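You operate a simulated robot arm through the tools that you are given. There is no shell and no other tool. Be economical: measure what you need, move in short steps, check, and stop when the job is done.

Carry out the task below with a simulated robot arm. There is one attempt and no reset: what you move stays moved.

TASK
Put two of the foam offcuts from the press end of the pink table on the grey mat.

It is judged by the outcome, as a careful person would: the job done as asked, and still so three seconds after it is handed in. It fails if anything else is knocked over, pushed out of place, dropped, spilled or broken.

THE ROBOT
A 7-joint arm with a two-finger parallel gripper, fixed in place. Base frame: the origin is at the foot of the arm, x ahead of it, y to its left, z up; the work surface is at about z = 0.82. Lengths are in m, angles in rad, forces in N, time in s.
With the tool pointing down near the work surface it reaches from about 0.3 to 0.7 m from the base axis. Its first joint turns from -1.152 to 1.152 rad. Payload 1.57 kg.
Tool frame: the origin (TCP) lies between the finger pads and is the grasp point; the fingertips stand 0.03 m ahead of it; z points along the fingers, y is the line along which they close. The gripper opens to 0.11 m. The fingers are 0.024 m wide and 0.012 m thick; the gripper's body (0.048 by 0.112 m) begins 0.078 m behind the TCP.
Orientation is that of the tool frame in the base frame, as [roll, pitch, yaw] about the fixed x, y, z axes, in that order (R = Rz(yaw) Ry(pitch) Rx(roll)). With the fingers straight down and closing along the base's y, the tool's x points along the base's -x, its y along +y and its z along -z.

THE INTERFACE
- The arm moves only by the tool send_rows. Its argument "series" is a list of rows, each an object of numbers (a shift or turn left out is 0, a gripper value left out holds the last): "tx", "ty", "tz": the shift along the tool's x, y, z in units of 25 mm (1.0 is 25 mm); "ax", "ay", "az": the turn, a rotation vector about the tool's x, y, z in units of 6 degrees (1.0 is 6 degrees); "gripper": the closure, from 0 (fully open) to 1 (shut). In form: [{"tx": .., "ty": .., "tz": .., "ax": .., "ay": .., "az": .., "gripper": ..}, ...]. A call has 1 to 20 rows; each row shifts and turns the commanded pose from where the row before left it, along the tool's axes as they then stand. A call with a number of a shift or a turn outside -1 to 1 is refused whole. A row lasts 0.2 s, in which the tool goes at most 0.05 m and 0.15 rad; a call with a longer step from one row to the next is refused whole, and so is a gripper value outside its range. A pose out of reach is approached as far as the arm can. The call stops where the force on the tool passes 40 N (or 10 N more than at its start, if that is more) or the arm is blocked; 0.2 s more then pass. The fingers move at their own pace (about 0.108 m/s each) and stop on an object; they squeeze with about 38 N. The grip force told is the motor's: it shows also when the fingers shut on nothing. Time passes only in rows, and 0.2 s behind the last, so rows that do not move let the fingers close. It gives the time, the measured TCP pose, the force on the tool (base axes), the opening and the grip force at its end, in the units of the frame above (readings bear some noise).
- Cameras (640 x 400 px; columns grow to the right, rows downward): "scene" is fixed at [0.1444, -0.3901, 1.3851]; the picture's right is [0.90, -0.44, 0.00], its down [-0.32, -0.66, -0.68] and it looks along [0.30, 0.61, -0.73] (base axes); focal length 306 px, centre (320, 200). "wrist" rides on the gripper at [-0.036, 0, -0.08] in the tool frame; the picture's right is [0.00, -1.00, 0.00], its down [0.97, 0.00, -0.24] and it looks along [0.24, 0.00, 0.97] (tool axes); focal length 218 px, centre (320, 200).
- snapshot(camera): a new picture of that camera. No time passes.
- pixel_to_xyz(camera, pixels): there is no depth. For up to 12 entries [column, row, z] of the newest picture of that camera ("zoom" is the newest enlarged one), the place [x, y] in the base frame at which the ray of that pixel passes the height z, good to about 0.002 m. No time passes.
- close_up(camera, box): a new picture of the part [left, top, right, bottom] of that camera's present view, enlarged. No time passes.
- sign_off(): hands the job in; it is judged then, once.

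Work in short steps. Measure before you move; look again where a grasp or a placing could have gone wrong, and mend it. You have 60 turns and 26 pictures in all, the two below and enlarged ones among them. Open the gripper and draw the arm clear of the work before you hand the job in, unless the task says otherwise; then end with one line.

The tools are called after "Call:" as name(argument=value, ...) on one line, values as JSON. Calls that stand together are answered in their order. send_rows: Moves the arm, as the interface text tells. Its arguments: {"type":"object","properties":{"series":{"type":"array","items":{"type":"object","properties":{"tx":{"type":"number"},"ty":{"type":"number"},"tz":{"type":"number"},"ax":{"type":"number"},"ay":{"type":"number"},"az":{"type":"number"},"gripper":{"type":"number"}}}}},"required":["series"]} The other tools are called the same way: snapshot (camera) takes a picture; pixel_to_xyz (camera, pixels) gives the place at which the rays of pixels pass given heights; close_up (camera, box) takes an enlarged picture of a part of a camera's view; sign_off () hands the job in.

At the start:

```text
clock: 0.0
eef_pos: [0.3238, 0.1712, 1.051]
ee_rot: [3.14, 0.0, -3.141]
wrist_force: [-0.1, 0.1, -0.7]
gripper_width: 0.11
grasp_force: 0.0
```

scene: 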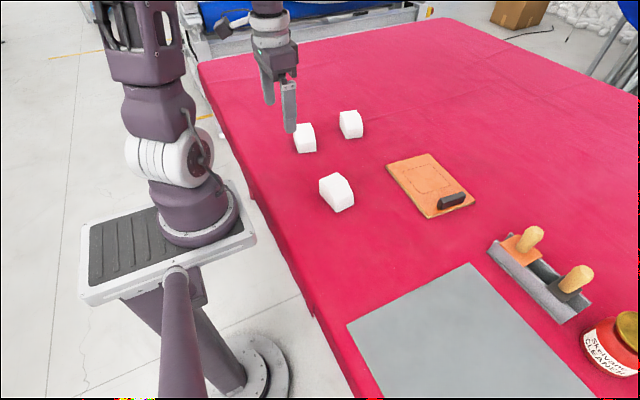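
wrist: 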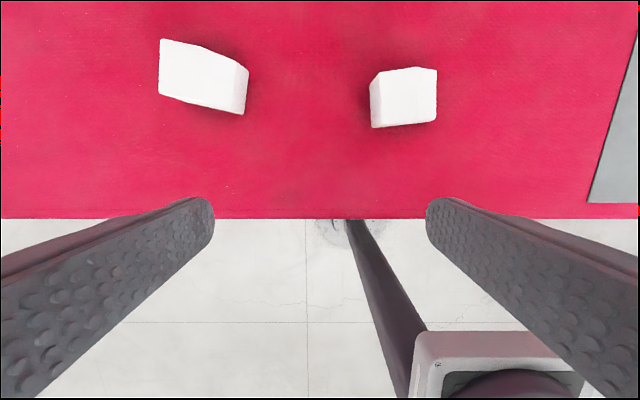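

Three white offcuts are seen at (304,138), (350,124) and (337,192); I need to see where the press is and what the blocks look like up close.

Call:
close_up(camera="scene", box=[260, 80, 500, 230])

Call:
close_up(camera="scene", box=[180, 0, 640, 120])

Call:
pixel_to_xyz(camera="scene", pixels=[[306, 152, 0.82], [350, 138, 0.82], [337, 210, 0.82], [348, 325, 0.82], [470, 264, 0.82], [200, 62, 0.82], [430, 18, 0.82], [430, 185, 0.82], [490, 245, 0.82], [590, 398, 0.82], [380, 398, 0.82]])

Call:
pixel_to_xyz(camera="wrist", pixels=[[160, 40, 0.86], [160, 97, 0.86], [236, 65, 0.86], [240, 115, 0.82], [437, 68, 0.86], [436, 120, 0.86], [380, 75, 0.86], [373, 127, 0.82]])

```text
2.67 times, centred on (380, 155) of scene
```

zoom: 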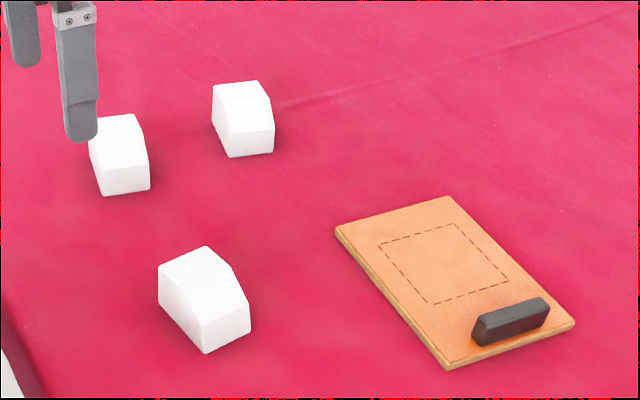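

```text
1.39 times, centred on (410, 60) of scene
```

zoom: 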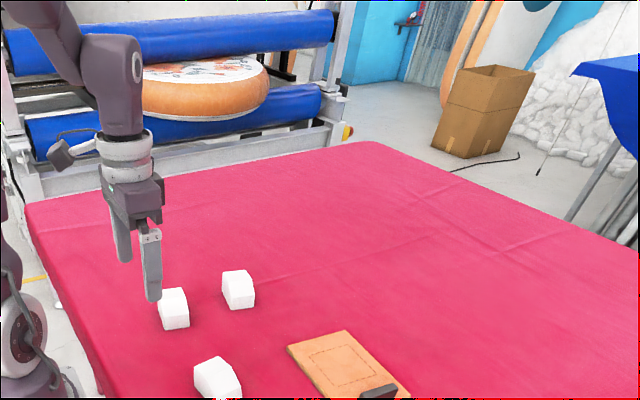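

```text
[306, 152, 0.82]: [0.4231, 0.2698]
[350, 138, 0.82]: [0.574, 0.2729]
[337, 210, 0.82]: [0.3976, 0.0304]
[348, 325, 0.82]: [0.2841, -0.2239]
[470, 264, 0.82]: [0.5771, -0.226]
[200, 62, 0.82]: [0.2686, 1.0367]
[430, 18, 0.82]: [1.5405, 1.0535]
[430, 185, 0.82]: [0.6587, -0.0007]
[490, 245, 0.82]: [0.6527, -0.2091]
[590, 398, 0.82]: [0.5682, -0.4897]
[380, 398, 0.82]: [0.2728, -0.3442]
```

```text
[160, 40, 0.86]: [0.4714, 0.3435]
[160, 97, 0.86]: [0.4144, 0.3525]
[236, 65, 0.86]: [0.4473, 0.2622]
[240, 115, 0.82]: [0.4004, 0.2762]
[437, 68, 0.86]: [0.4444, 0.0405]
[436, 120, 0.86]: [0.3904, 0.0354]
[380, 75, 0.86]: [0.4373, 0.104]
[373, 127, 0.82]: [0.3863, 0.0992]
```

The blue-roller press stands at the +y end, so the two offcuts at y≈0.3 are the ones; the third (y≈0.07) stays. The mat spans about x 0.28–0.57, y −0.23 to −0.49. I move above the first pair for a view from the wrist.

Call:
send_rows(series=[{"tx": -0.8, "ty": 0.8}, {"tx": -0.8, "ty": 0.8}, {"tx": -0.8, "ty": 0.8}, {"tx": -0.8, "ty": 0.8}, {"tx": -0.8, "ty": 0.8}, {"tx": -0.8, "ty": 0.8}, {}])

Call:
snapshot(camera="wrist")

Call:
snapshot(camera="scene")

```text
clock: 1.6
eef_pos: [0.4444, 0.2909, 1.0523]
ee_rot: [3.141, 0.001, -3.141]
wrist_force: [0.4, 0.0, 0.4]
gripper_width: 0.1099
grasp_force: 0.0
```

```text
21 pictures are left
```

wrist: 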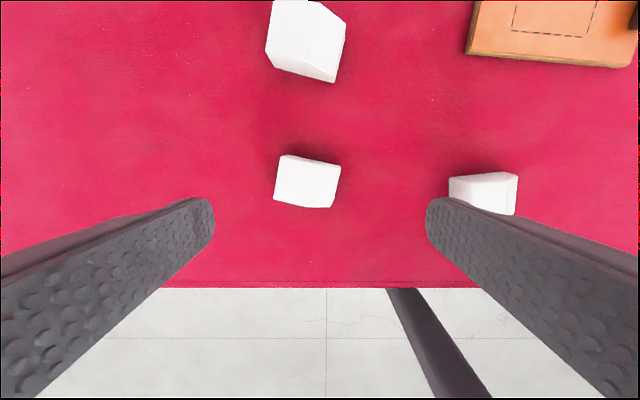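

```text
20 pictures are left
```

scene: 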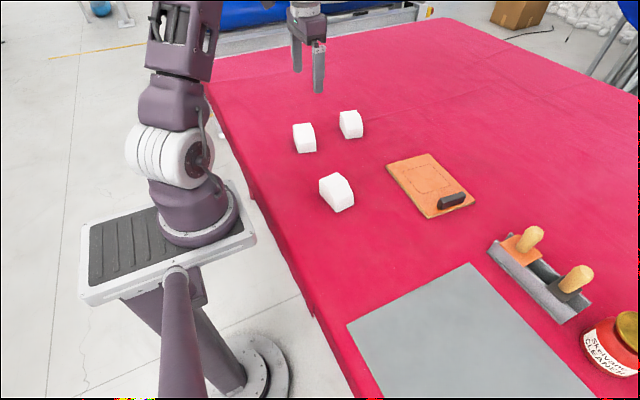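

Call:
close_up(camera="wrist", box=[220, 0, 420, 220])

Call:
close_up(camera="scene", box=[280, 95, 376, 165])

```text
1.82 times, centred on (320, 110) of wrist
```

zoom: 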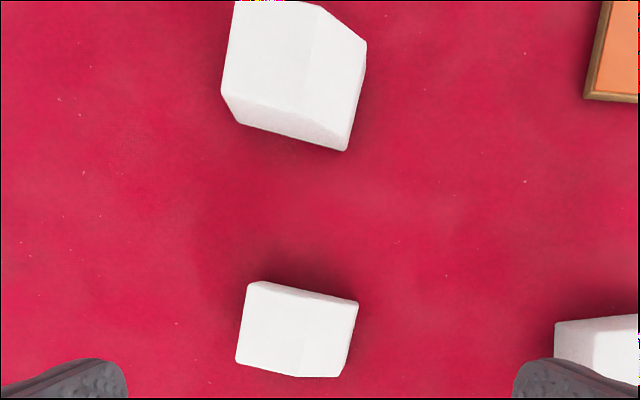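

```text
5.71 times, centred on (328, 130) of scene
```

zoom: 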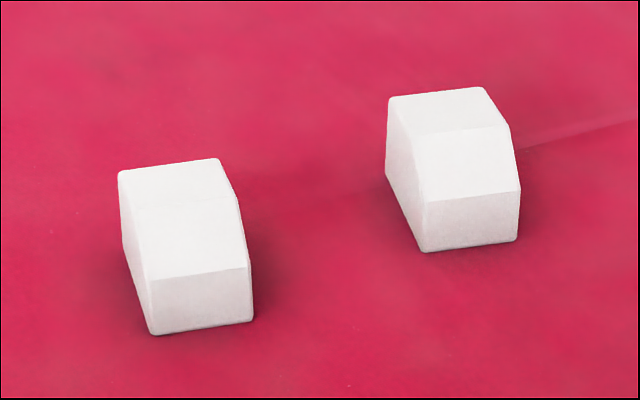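

Each block is a prism with its slope facing −y and parallel side faces towards ±x. I measure base and top corners.

Call:
pixel_to_xyz(camera="zoom", pixels=[[152, 334, 0.82], [253, 322, 0.82], [123, 245, 0.82], [425, 251, 0.82], [517, 241, 0.82], [387, 178, 0.82], [119, 172, 0.87], [219, 160, 0.87], [119, 172, 0.88], [219, 160, 0.88], [389, 99, 0.87], [484, 88, 0.87]])

Call:
pixel_to_xyz(camera="wrist", pixels=[[284, 155, 0.82], [340, 164, 0.82], [274, 199, 0.87], [333, 207, 0.82], [283, 155, 0.87], [274, 199, 0.86], [280, 69, 0.82], [335, 82, 0.82], [266, 49, 0.87], [345, 24, 0.82]])

```text
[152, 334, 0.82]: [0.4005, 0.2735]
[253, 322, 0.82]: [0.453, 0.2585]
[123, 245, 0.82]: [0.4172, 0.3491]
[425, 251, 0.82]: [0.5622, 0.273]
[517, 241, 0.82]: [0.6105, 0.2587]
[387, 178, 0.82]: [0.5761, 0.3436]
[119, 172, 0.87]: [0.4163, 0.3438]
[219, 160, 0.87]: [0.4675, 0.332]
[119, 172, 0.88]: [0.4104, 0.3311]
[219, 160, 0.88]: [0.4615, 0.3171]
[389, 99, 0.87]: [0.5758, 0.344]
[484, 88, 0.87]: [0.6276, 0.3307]
```

```text
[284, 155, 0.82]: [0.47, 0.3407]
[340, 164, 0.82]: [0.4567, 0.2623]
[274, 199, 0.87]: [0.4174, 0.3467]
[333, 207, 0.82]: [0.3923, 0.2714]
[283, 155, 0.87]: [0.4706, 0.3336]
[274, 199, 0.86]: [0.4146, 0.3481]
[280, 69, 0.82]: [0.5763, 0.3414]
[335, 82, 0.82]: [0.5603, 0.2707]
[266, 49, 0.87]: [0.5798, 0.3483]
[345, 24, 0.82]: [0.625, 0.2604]
```

Block A: base centre ≈(0.436,0.304), side faces ~0.054 apart, closing axis −13.5° from x, top ≈0.868. Block B: centre ≈(0.594,0.301), same angle. I turn the tool by +76.5° yaw.

Call:
send_rows(series=[{"az": -1}, {"az": -1}, {"az": -1}, {"az": -1}, {"az": -1}, {"az": -1}, {"az": -1}, {"az": -1}, {"az": -1}, {"az": -1}, {"az": -1}, {"az": -1}, {"az": -0.75}, {}])

```text
clock: 4.6
eef_pos: [0.4455, 0.2909, 1.0508]
ee_rot: [3.141, -0.001, -1.804]
wrist_force: [-0.4, 0.4, 0.5]
gripper_width: 0.1102
grasp_force: 0.0
```

The yaw is right. I centre over block A at (0.437,0.307) and descend to z≈0.93 for a check.

Call:
send_rows(series=[{"tx": -0.54, "ty": 0.48}, {"tz": 1}, {"tz": 1}, {"tz": 1}, {"tz": 1}, {"tz": 0.8}, {}])

Call:
snapshot(camera="wrist")

```text
clock: 6.2
eef_pos: [0.4347, 0.3067, 0.9303]
ee_rot: [-3.141, -0.001, -1.806]
wrist_force: [-0.1, -0.9, 0.7]
gripper_width: 0.1098
grasp_force: 0.0
```

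```text
17 pictures are left
```

wrist: 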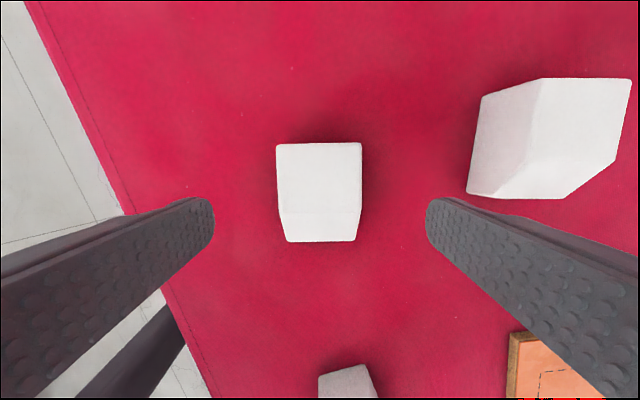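

Block A sits centred and square between the fingers (columns 276–362). I descend to z≈0.856 and close.

Call:
send_rows(series=[{"tz": 1}, {"tz": 1}, {"tz": 0.96}, {}, {"gripper": 1}, {"gripper": 1}, {"gripper": 1}, {"gripper": 1}])

```text
clock: 8.0
eef_pos: [0.4344, 0.3058, 0.8571]
ee_rot: [-3.141, 0.0, -1.806]
wrist_force: [0.7, -0.1, 0.5]
gripper_width: 0.0538
grasp_force: 37.9
```

Gripped at 0.054 m. I lift 0.15 m and set off toward the mat.

Call:
send_rows(series=[{"tz": -0.5}, {"tz": -1}, {"tz": -1}, {"tz": -1}, {"tz": -1}, {"tz": -1}, {"tz": -0.5}, {"tx": 0.5, "ty": -0.141}, {"tx": 0.995, "ty": -0.281}, {"tx": 0.995, "ty": -0.281}, {"tx": 0.995, "ty": -0.281}, {"tx": 0.995, "ty": -0.281}, {"tx": 0.995, "ty": -0.281}, {"tx": 0.995, "ty": -0.281}, {"tx": 0.995, "ty": -0.281}, {"tx": 0.995, "ty": -0.281}, {"tx": 0.995, "ty": -0.281}])

Call:
snapshot(camera="scene")

```text
clock: 11.6
eef_pos: [0.4453, 0.0616, 1.0068]
ee_rot: [-3.141, 0.001, -1.806]
wrist_force: [0.0, -0.4, 0.4]
gripper_width: 0.0537
grasp_force: 38.7
```

```text
16 pictures are left
```

scene: 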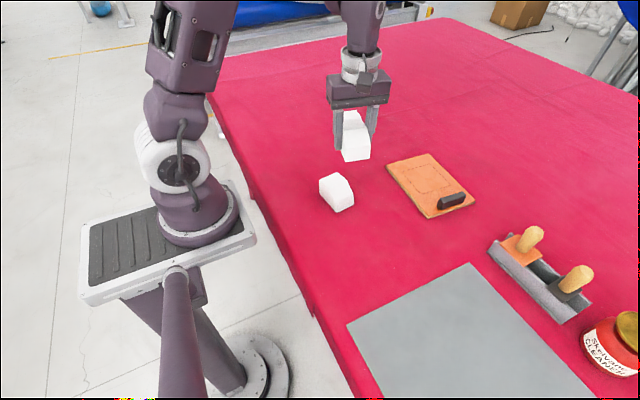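

Held well. I go on to (0.46,−0.34).

Call:
send_rows(series=[{"tx": 0.9625, "ty": -0.27}, {"tx": 0.9625, "ty": -0.27}, {"tx": 0.9625, "ty": -0.27}, {"tx": 0.9625, "ty": -0.27}, {"tx": 0.9625, "ty": -0.27}, {"tx": 0.9625, "ty": -0.27}, {"tx": 0.9625, "ty": -0.27}, {"tx": 0.9625, "ty": -0.27}, {"tx": 0.9625, "ty": -0.27}, {"tx": 0.9625, "ty": -0.27}, {"tx": 0.9625, "ty": -0.27}, {"tx": 0.9625, "ty": -0.27}, {"tx": 0.9625, "ty": -0.27}, {"tx": 0.9625, "ty": -0.27}, {"tx": 0.9625, "ty": -0.27}, {"tx": 0.9625, "ty": -0.27}, {}])

Call:
snapshot(camera="scene")

Call:
snapshot(camera="wrist")

```text
clock: 15.2
eef_pos: [0.4612, -0.3394, 1.007]
ee_rot: [3.141, -0.001, -1.806]
wrist_force: [0.3, -0.8, 0.0]
gripper_width: 0.0536
grasp_force: 37.6
```

```text
15 pictures are left
```

scene: 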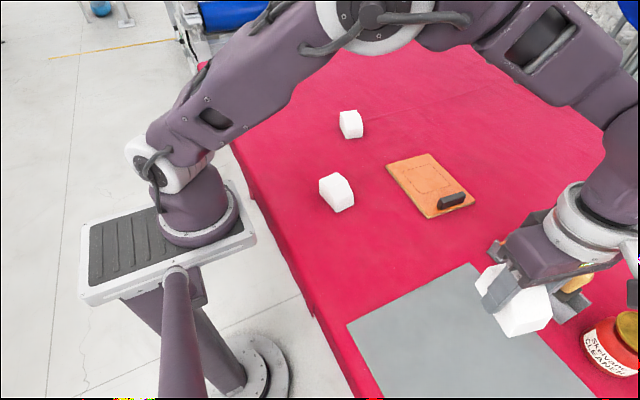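

```text
14 pictures are left
```

wrist: 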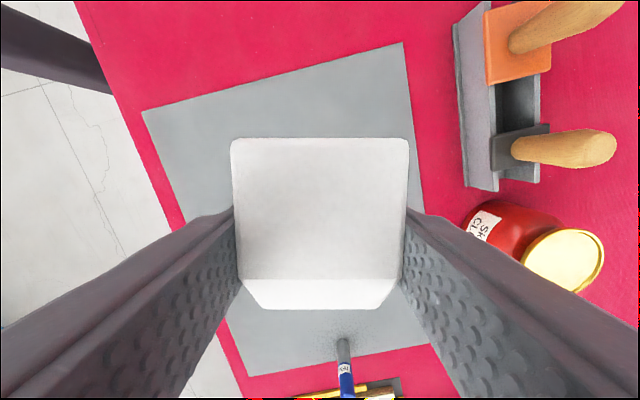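

A small tool with a dark tip lies at (345,370) reaching onto the mat, and a jar and rack at right. I measure these.

Call:
pixel_to_xyz(camera="wrist", pixels=[[343, 340, 0.82], [346, 395, 0.82], [467, 215, 0.82], [470, 188, 0.82], [460, 25, 0.82], [402, 43, 0.82], [143, 112, 0.82], [247, 376, 0.82], [423, 212, 0.82], [480, 262, 0.9], [440, 340, 0.82], [540, 250, 0.92]])

Call:
close_up(camera="wrist", box=[220, 290, 440, 400])

```text
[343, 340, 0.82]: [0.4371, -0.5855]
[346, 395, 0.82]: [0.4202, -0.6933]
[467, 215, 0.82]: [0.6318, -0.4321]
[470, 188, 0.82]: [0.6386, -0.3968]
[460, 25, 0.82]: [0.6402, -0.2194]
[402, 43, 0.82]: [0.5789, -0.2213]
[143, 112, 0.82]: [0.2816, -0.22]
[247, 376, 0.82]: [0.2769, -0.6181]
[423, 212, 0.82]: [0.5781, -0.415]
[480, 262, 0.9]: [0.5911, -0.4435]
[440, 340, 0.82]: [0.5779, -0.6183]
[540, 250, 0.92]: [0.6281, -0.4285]
```

```text
2.91 times, centred on (330, 345) of wrist
```

zoom: 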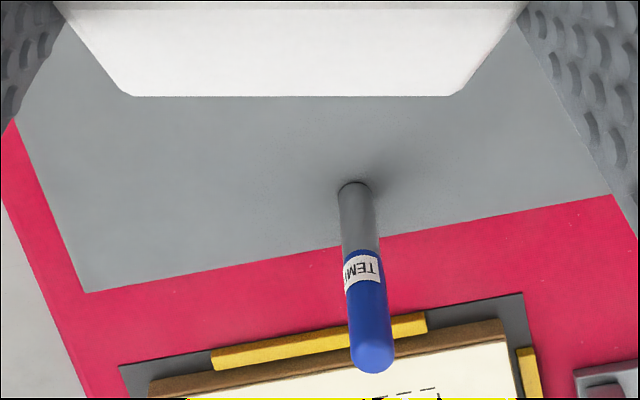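

The tube stands upright at about (0.437,−0.585), far from the placing spot; rack and jar are at x>0.6. I lower to just above the mat.

Call:
send_rows(series=[{"tz": 1}, {"tz": 1}, {"tz": 1}, {"tz": 1}, {"tz": 1}, {"tz": 0.6}, {"tz": 0.1}, {"tz": 0.06}, {}])

Call:
close_up(camera="scene", box=[420, 240, 640, 400])

```text
clock: 17.2
eef_pos: [0.462, -0.3385, 0.8627]
ee_rot: [3.141, 0.001, -1.806]
wrist_force: [0.0, -0.5, -0.1]
gripper_width: 0.0536
grasp_force: 38.3
```

```text
2.50 times, centred on (530, 320) of scene
```

zoom: 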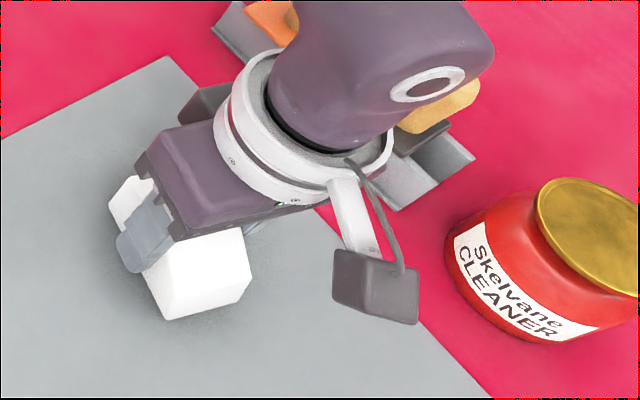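

No contact yet at z 0.863. I lower in 1 mm steps.

Call:
send_rows(series=[{"tz": 0.05}, {"tz": 0.05}, {"tz": 0.04}, {}])

```text
clock: 18.2
eef_pos: [0.4616, -0.3387, 0.8583]
ee_rot: [-3.141, 0.0, -1.807]
wrist_force: [0.6, 0.4, -0.7]
gripper_width: 0.0537
grasp_force: 37.9
```

Call:
send_rows(series=[{"tz": 0.04}, {"tz": 0.03}, {}])

```text
clock: 19.0
eef_pos: [0.4618, -0.3397, 0.858]
ee_rot: [-3.139, 0.001, -1.806]
wrist_force: [-1.6, 0.4, 5.2]
gripper_width: 0.0535
grasp_force: 37.7
```

Contact (5 N upward) at z 0.858. I open the gripper and rise.

Call:
send_rows(series=[{"gripper": 0}, {"gripper": 0}, {"gripper": 0}, {}, {"tz": -0.5}, {"tz": -1}, {"tz": -1}, {"tz": -1}, {"tz": -1}, {"tz": -1}, {"tz": -0.5}, {}])

Call:
snapshot(camera="wrist")

```text
clock: 21.6
eef_pos: [0.4621, -0.3385, 1.0077]
ee_rot: [-3.141, 0.0, -1.806]
wrist_force: [0.2, -0.9, -0.1]
gripper_width: 0.1101
grasp_force: 0.0
```

```text
11 pictures are left
```

wrist: 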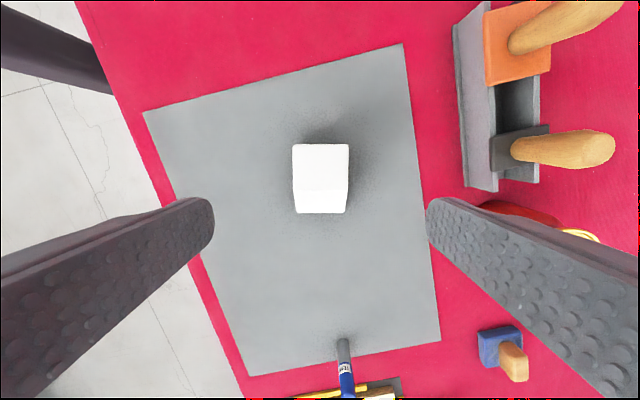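

Block A stands on the mat. I travel to above block B at (0.595,0.304).

Call:
send_rows(series=[{"tx": -0.971, "ty": 0.0302}, {"tx": -0.971, "ty": 0.0302}, {"tx": -0.971, "ty": 0.0302}, {"tx": -0.971, "ty": 0.0302}, {"tx": -0.971, "ty": 0.0302}, {"tx": -0.971, "ty": 0.0302}, {"tx": -0.971, "ty": 0.0302}, {"tx": -0.971, "ty": 0.0302}, {"tx": -0.971, "ty": 0.0302}, {"tx": -0.971, "ty": 0.0302}, {"tx": -0.971, "ty": 0.0302}, {"tx": -0.971, "ty": 0.0302}, {"tx": -0.971, "ty": 0.0302}, {"tx": -0.971, "ty": 0.0302}, {"tx": -0.971, "ty": 0.0302}, {"tx": -0.971, "ty": 0.0302}, {"tx": -0.971, "ty": 0.0302}, {"tx": -0.971, "ty": 0.0302}, {"tx": -0.971, "ty": 0.0302}, {"tx": -0.971, "ty": 0.0302}])

Call:
send_rows(series=[{"tx": -0.971, "ty": 0.0302}, {"tx": -0.971, "ty": 0.0302}, {"tx": -0.971, "ty": 0.0302}, {"tx": -0.971, "ty": 0.0302}, {"tx": -0.971, "ty": 0.0302}, {"tx": -0.971, "ty": 0.0302}, {"tx": -0.971, "ty": 0.0302}, {}, {"tz": 1}, {"tz": 1}, {"tz": 1}, {}])

Call:
snapshot(camera="wrist")

```text
clock: 25.8
eef_pos: [0.5593, 0.1379, 1.0085]
ee_rot: [-3.141, 0.0, -1.808]
wrist_force: [-0.1, -0.2, -0.4]
gripper_width: 0.11
grasp_force: 0.1
```

```text
clock: 28.4
eef_pos: [0.5939, 0.3023, 0.9327]
ee_rot: [3.141, 0.001, -1.806]
wrist_force: [0.6, -0.2, -0.6]
gripper_width: 0.1099
grasp_force: 0.1
```

```text
10 pictures are left
```

wrist: 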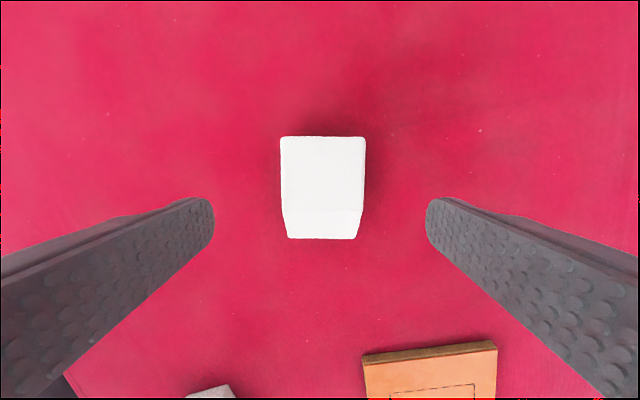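

Block B is centred (columns 280–366) and square. I trim slightly, descend to 0.857 and close.

Call:
send_rows(series=[{"tx": -0.12, "ty": -0.05}, {"tz": 1}, {"tz": 1}, {"tz": 1}, {}, {"gripper": 1}, {"gripper": 1}, {"gripper": 1}, {"gripper": 1}])

```text
clock: 30.4
eef_pos: [0.5947, 0.3066, 0.8577]
ee_rot: [-3.14, 0.002, -1.806]
wrist_force: [-1.3, -0.6, -0.4]
gripper_width: 0.0534
grasp_force: 37.9
```

Gripped. I lift and travel to above (0.342,−0.335), beside the first block.

Call:
send_rows(series=[{"tz": -0.5}, {"tz": -1}, {"tz": -1}, {"tz": -1}, {"tz": -1}, {"tz": -1}, {"tz": -0.5}, {"tx": 0.975, "ty": 0.1375}, {"tx": 0.975, "ty": 0.1375}, {"tx": 0.975, "ty": 0.1375}, {"tx": 0.975, "ty": 0.1375}, {"tx": 0.975, "ty": 0.1375}, {"tx": 0.975, "ty": 0.1375}, {"tx": 0.975, "ty": 0.1375}, {"tx": 0.975, "ty": 0.1375}])

Call:
send_rows(series=[{"tx": 0.975, "ty": 0.1375}, {"tx": 0.975, "ty": 0.1375}, {"tx": 0.975, "ty": 0.1375}, {"tx": 0.975, "ty": 0.1375}, {"tx": 0.975, "ty": 0.1375}, {"tx": 0.975, "ty": 0.1375}, {"tx": 0.975, "ty": 0.1375}, {"tx": 0.975, "ty": 0.1375}, {"tx": 0.975, "ty": 0.1375}, {"tx": 0.975, "ty": 0.1375}, {"tx": 0.975, "ty": 0.1375}, {"tx": 0.975, "ty": 0.1375}, {"tx": 0.975, "ty": 0.1375}, {"tx": 0.975, "ty": 0.1375}, {"tx": 0.975, "ty": 0.1375}, {"tx": 0.975, "ty": 0.1375}, {"tx": 0.975, "ty": 0.1375}, {"tx": 0.975, "ty": 0.1375}, {"tx": 0.975, "ty": 0.1375}, {"tx": 0.975, "ty": 0.1375}])

Call:
snapshot(camera="wrist")

Call:
snapshot(camera="scene")

```text
clock: 33.6
eef_pos: [0.5221, 0.1224, 1.0087]
ee_rot: [3.142, 0.001, -1.806]
wrist_force: [-1.2, -0.4, -0.8]
gripper_width: 0.0535
grasp_force: 37.6
```

```text
clock: 37.8
eef_pos: [0.3433, -0.3369, 1.006]
ee_rot: [-3.141, 0.0, -1.807]
wrist_force: [-0.2, -0.8, 0.6]
gripper_width: 0.0535
grasp_force: 38.0
```

```text
9 pictures are left
```

wrist: 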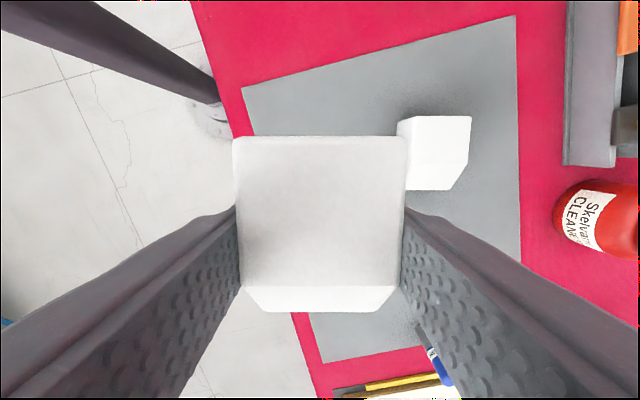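

```text
8 pictures are left
```

scene: 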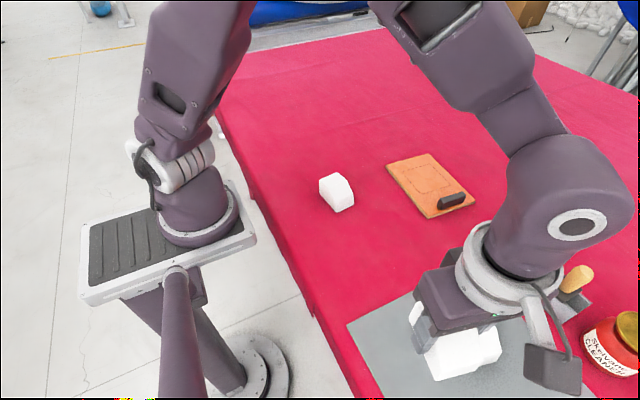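

Clear of block A and well inside the mat's left edge. I lower to just above the mat, then in 1 mm steps.

Call:
send_rows(series=[{"tz": 1}, {"tz": 1}, {"tz": 1}, {"tz": 1}, {"tz": 1}, {"tz": 0.6}, {"tz": 0.1}, {"tz": 0.06}, {"tz": 0.05}, {"tz": 0.04}, {}])

Call:
send_rows(series=[{"tz": 0.04}, {"tz": 0.03}, {}])

```text
clock: 40.2
eef_pos: [0.3434, -0.336, 0.8617]
ee_rot: [-3.141, -0.001, -1.807]
wrist_force: [0.1, 0.1, -0.3]
gripper_width: 0.0535
grasp_force: 38.1
```

```text
clock: 41.0
eef_pos: [0.3435, -0.3357, 0.8596]
ee_rot: [-3.14, 0.0, -1.806]
wrist_force: [0.4, 0.4, -0.1]
gripper_width: 0.0536
grasp_force: 38.3
```

Call:
send_rows(series=[{"tz": 0.04}, {"tz": 0.03}, {}])

```text
clock: 41.8
eef_pos: [0.3426, -0.3358, 0.8584]
ee_rot: [-3.14, -0.002, -1.806]
wrist_force: [-2.5, 1.9, 34.3]
gripper_width: 0.0535
grasp_force: 38.2
```

Firm contact at z 0.8584. I release and rise.

Call:
send_rows(series=[{"tz": -0.03}, {"gripper": 0}, {"gripper": 0}, {"gripper": 0}, {}, {"tz": -0.5}, {"tz": -1}, {"tz": -1}, {"tz": -1}, {"tz": -1}, {"tz": -1}, {"tz": -1}, {}])

Call:
send_rows(series=[{"tx": -1}, {"tx": -1}, {"tx": -1}, {"tx": -1}, {"tx": -1}, {"tx": -1}, {"tx": -1}, {"tx": -1}, {"tx": -1}, {"tx": -1}, {"tx": -1}, {"tx": -1}, {}])

Call:
snapshot(camera="scene")

Call:
snapshot(camera="wrist")

```text
clock: 44.6
eef_pos: [0.3424, -0.3355, 1.0209]
ee_rot: [-3.141, 0.0, -1.807]
wrist_force: [0.1, -0.1, -0.4]
gripper_width: 0.1103
grasp_force: 0.0
```

```text
clock: 47.4
eef_pos: [0.4129, -0.0434, 1.022]
ee_rot: [-3.141, -0.001, -1.806]
wrist_force: [0.2, -0.6, -0.1]
gripper_width: 0.1101
grasp_force: 0.0
```

```text
7 pictures are left
```

scene: 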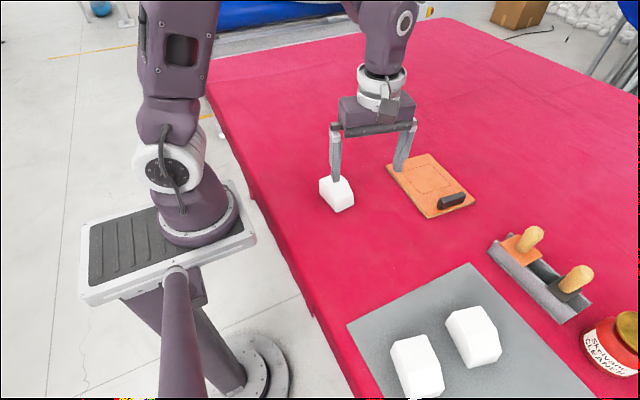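

```text
6 pictures are left
```

wrist: 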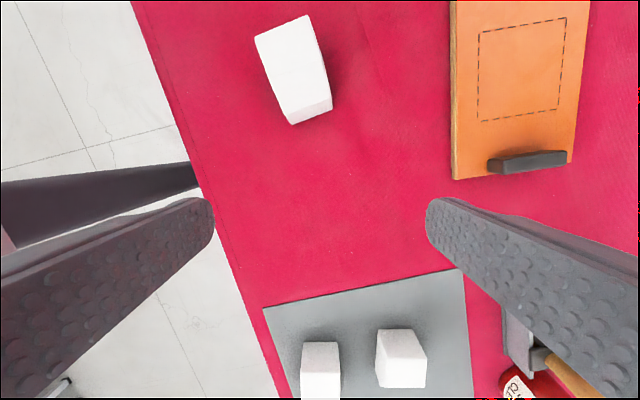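

Both offcuts from the press end stand on the mat. The third offcut, board, rack and jar are where they were, and the gripper is open at z 1.02, clear of the work, so I hand the job in.

Call:
sign_off()

```text
The job is handed in.
```

The two foam offcuts from the press end of the pink table are now on the grey mat; in the last pictures nothing else in view had been moved, but the upright tube at the far end of the mat was out of frame.
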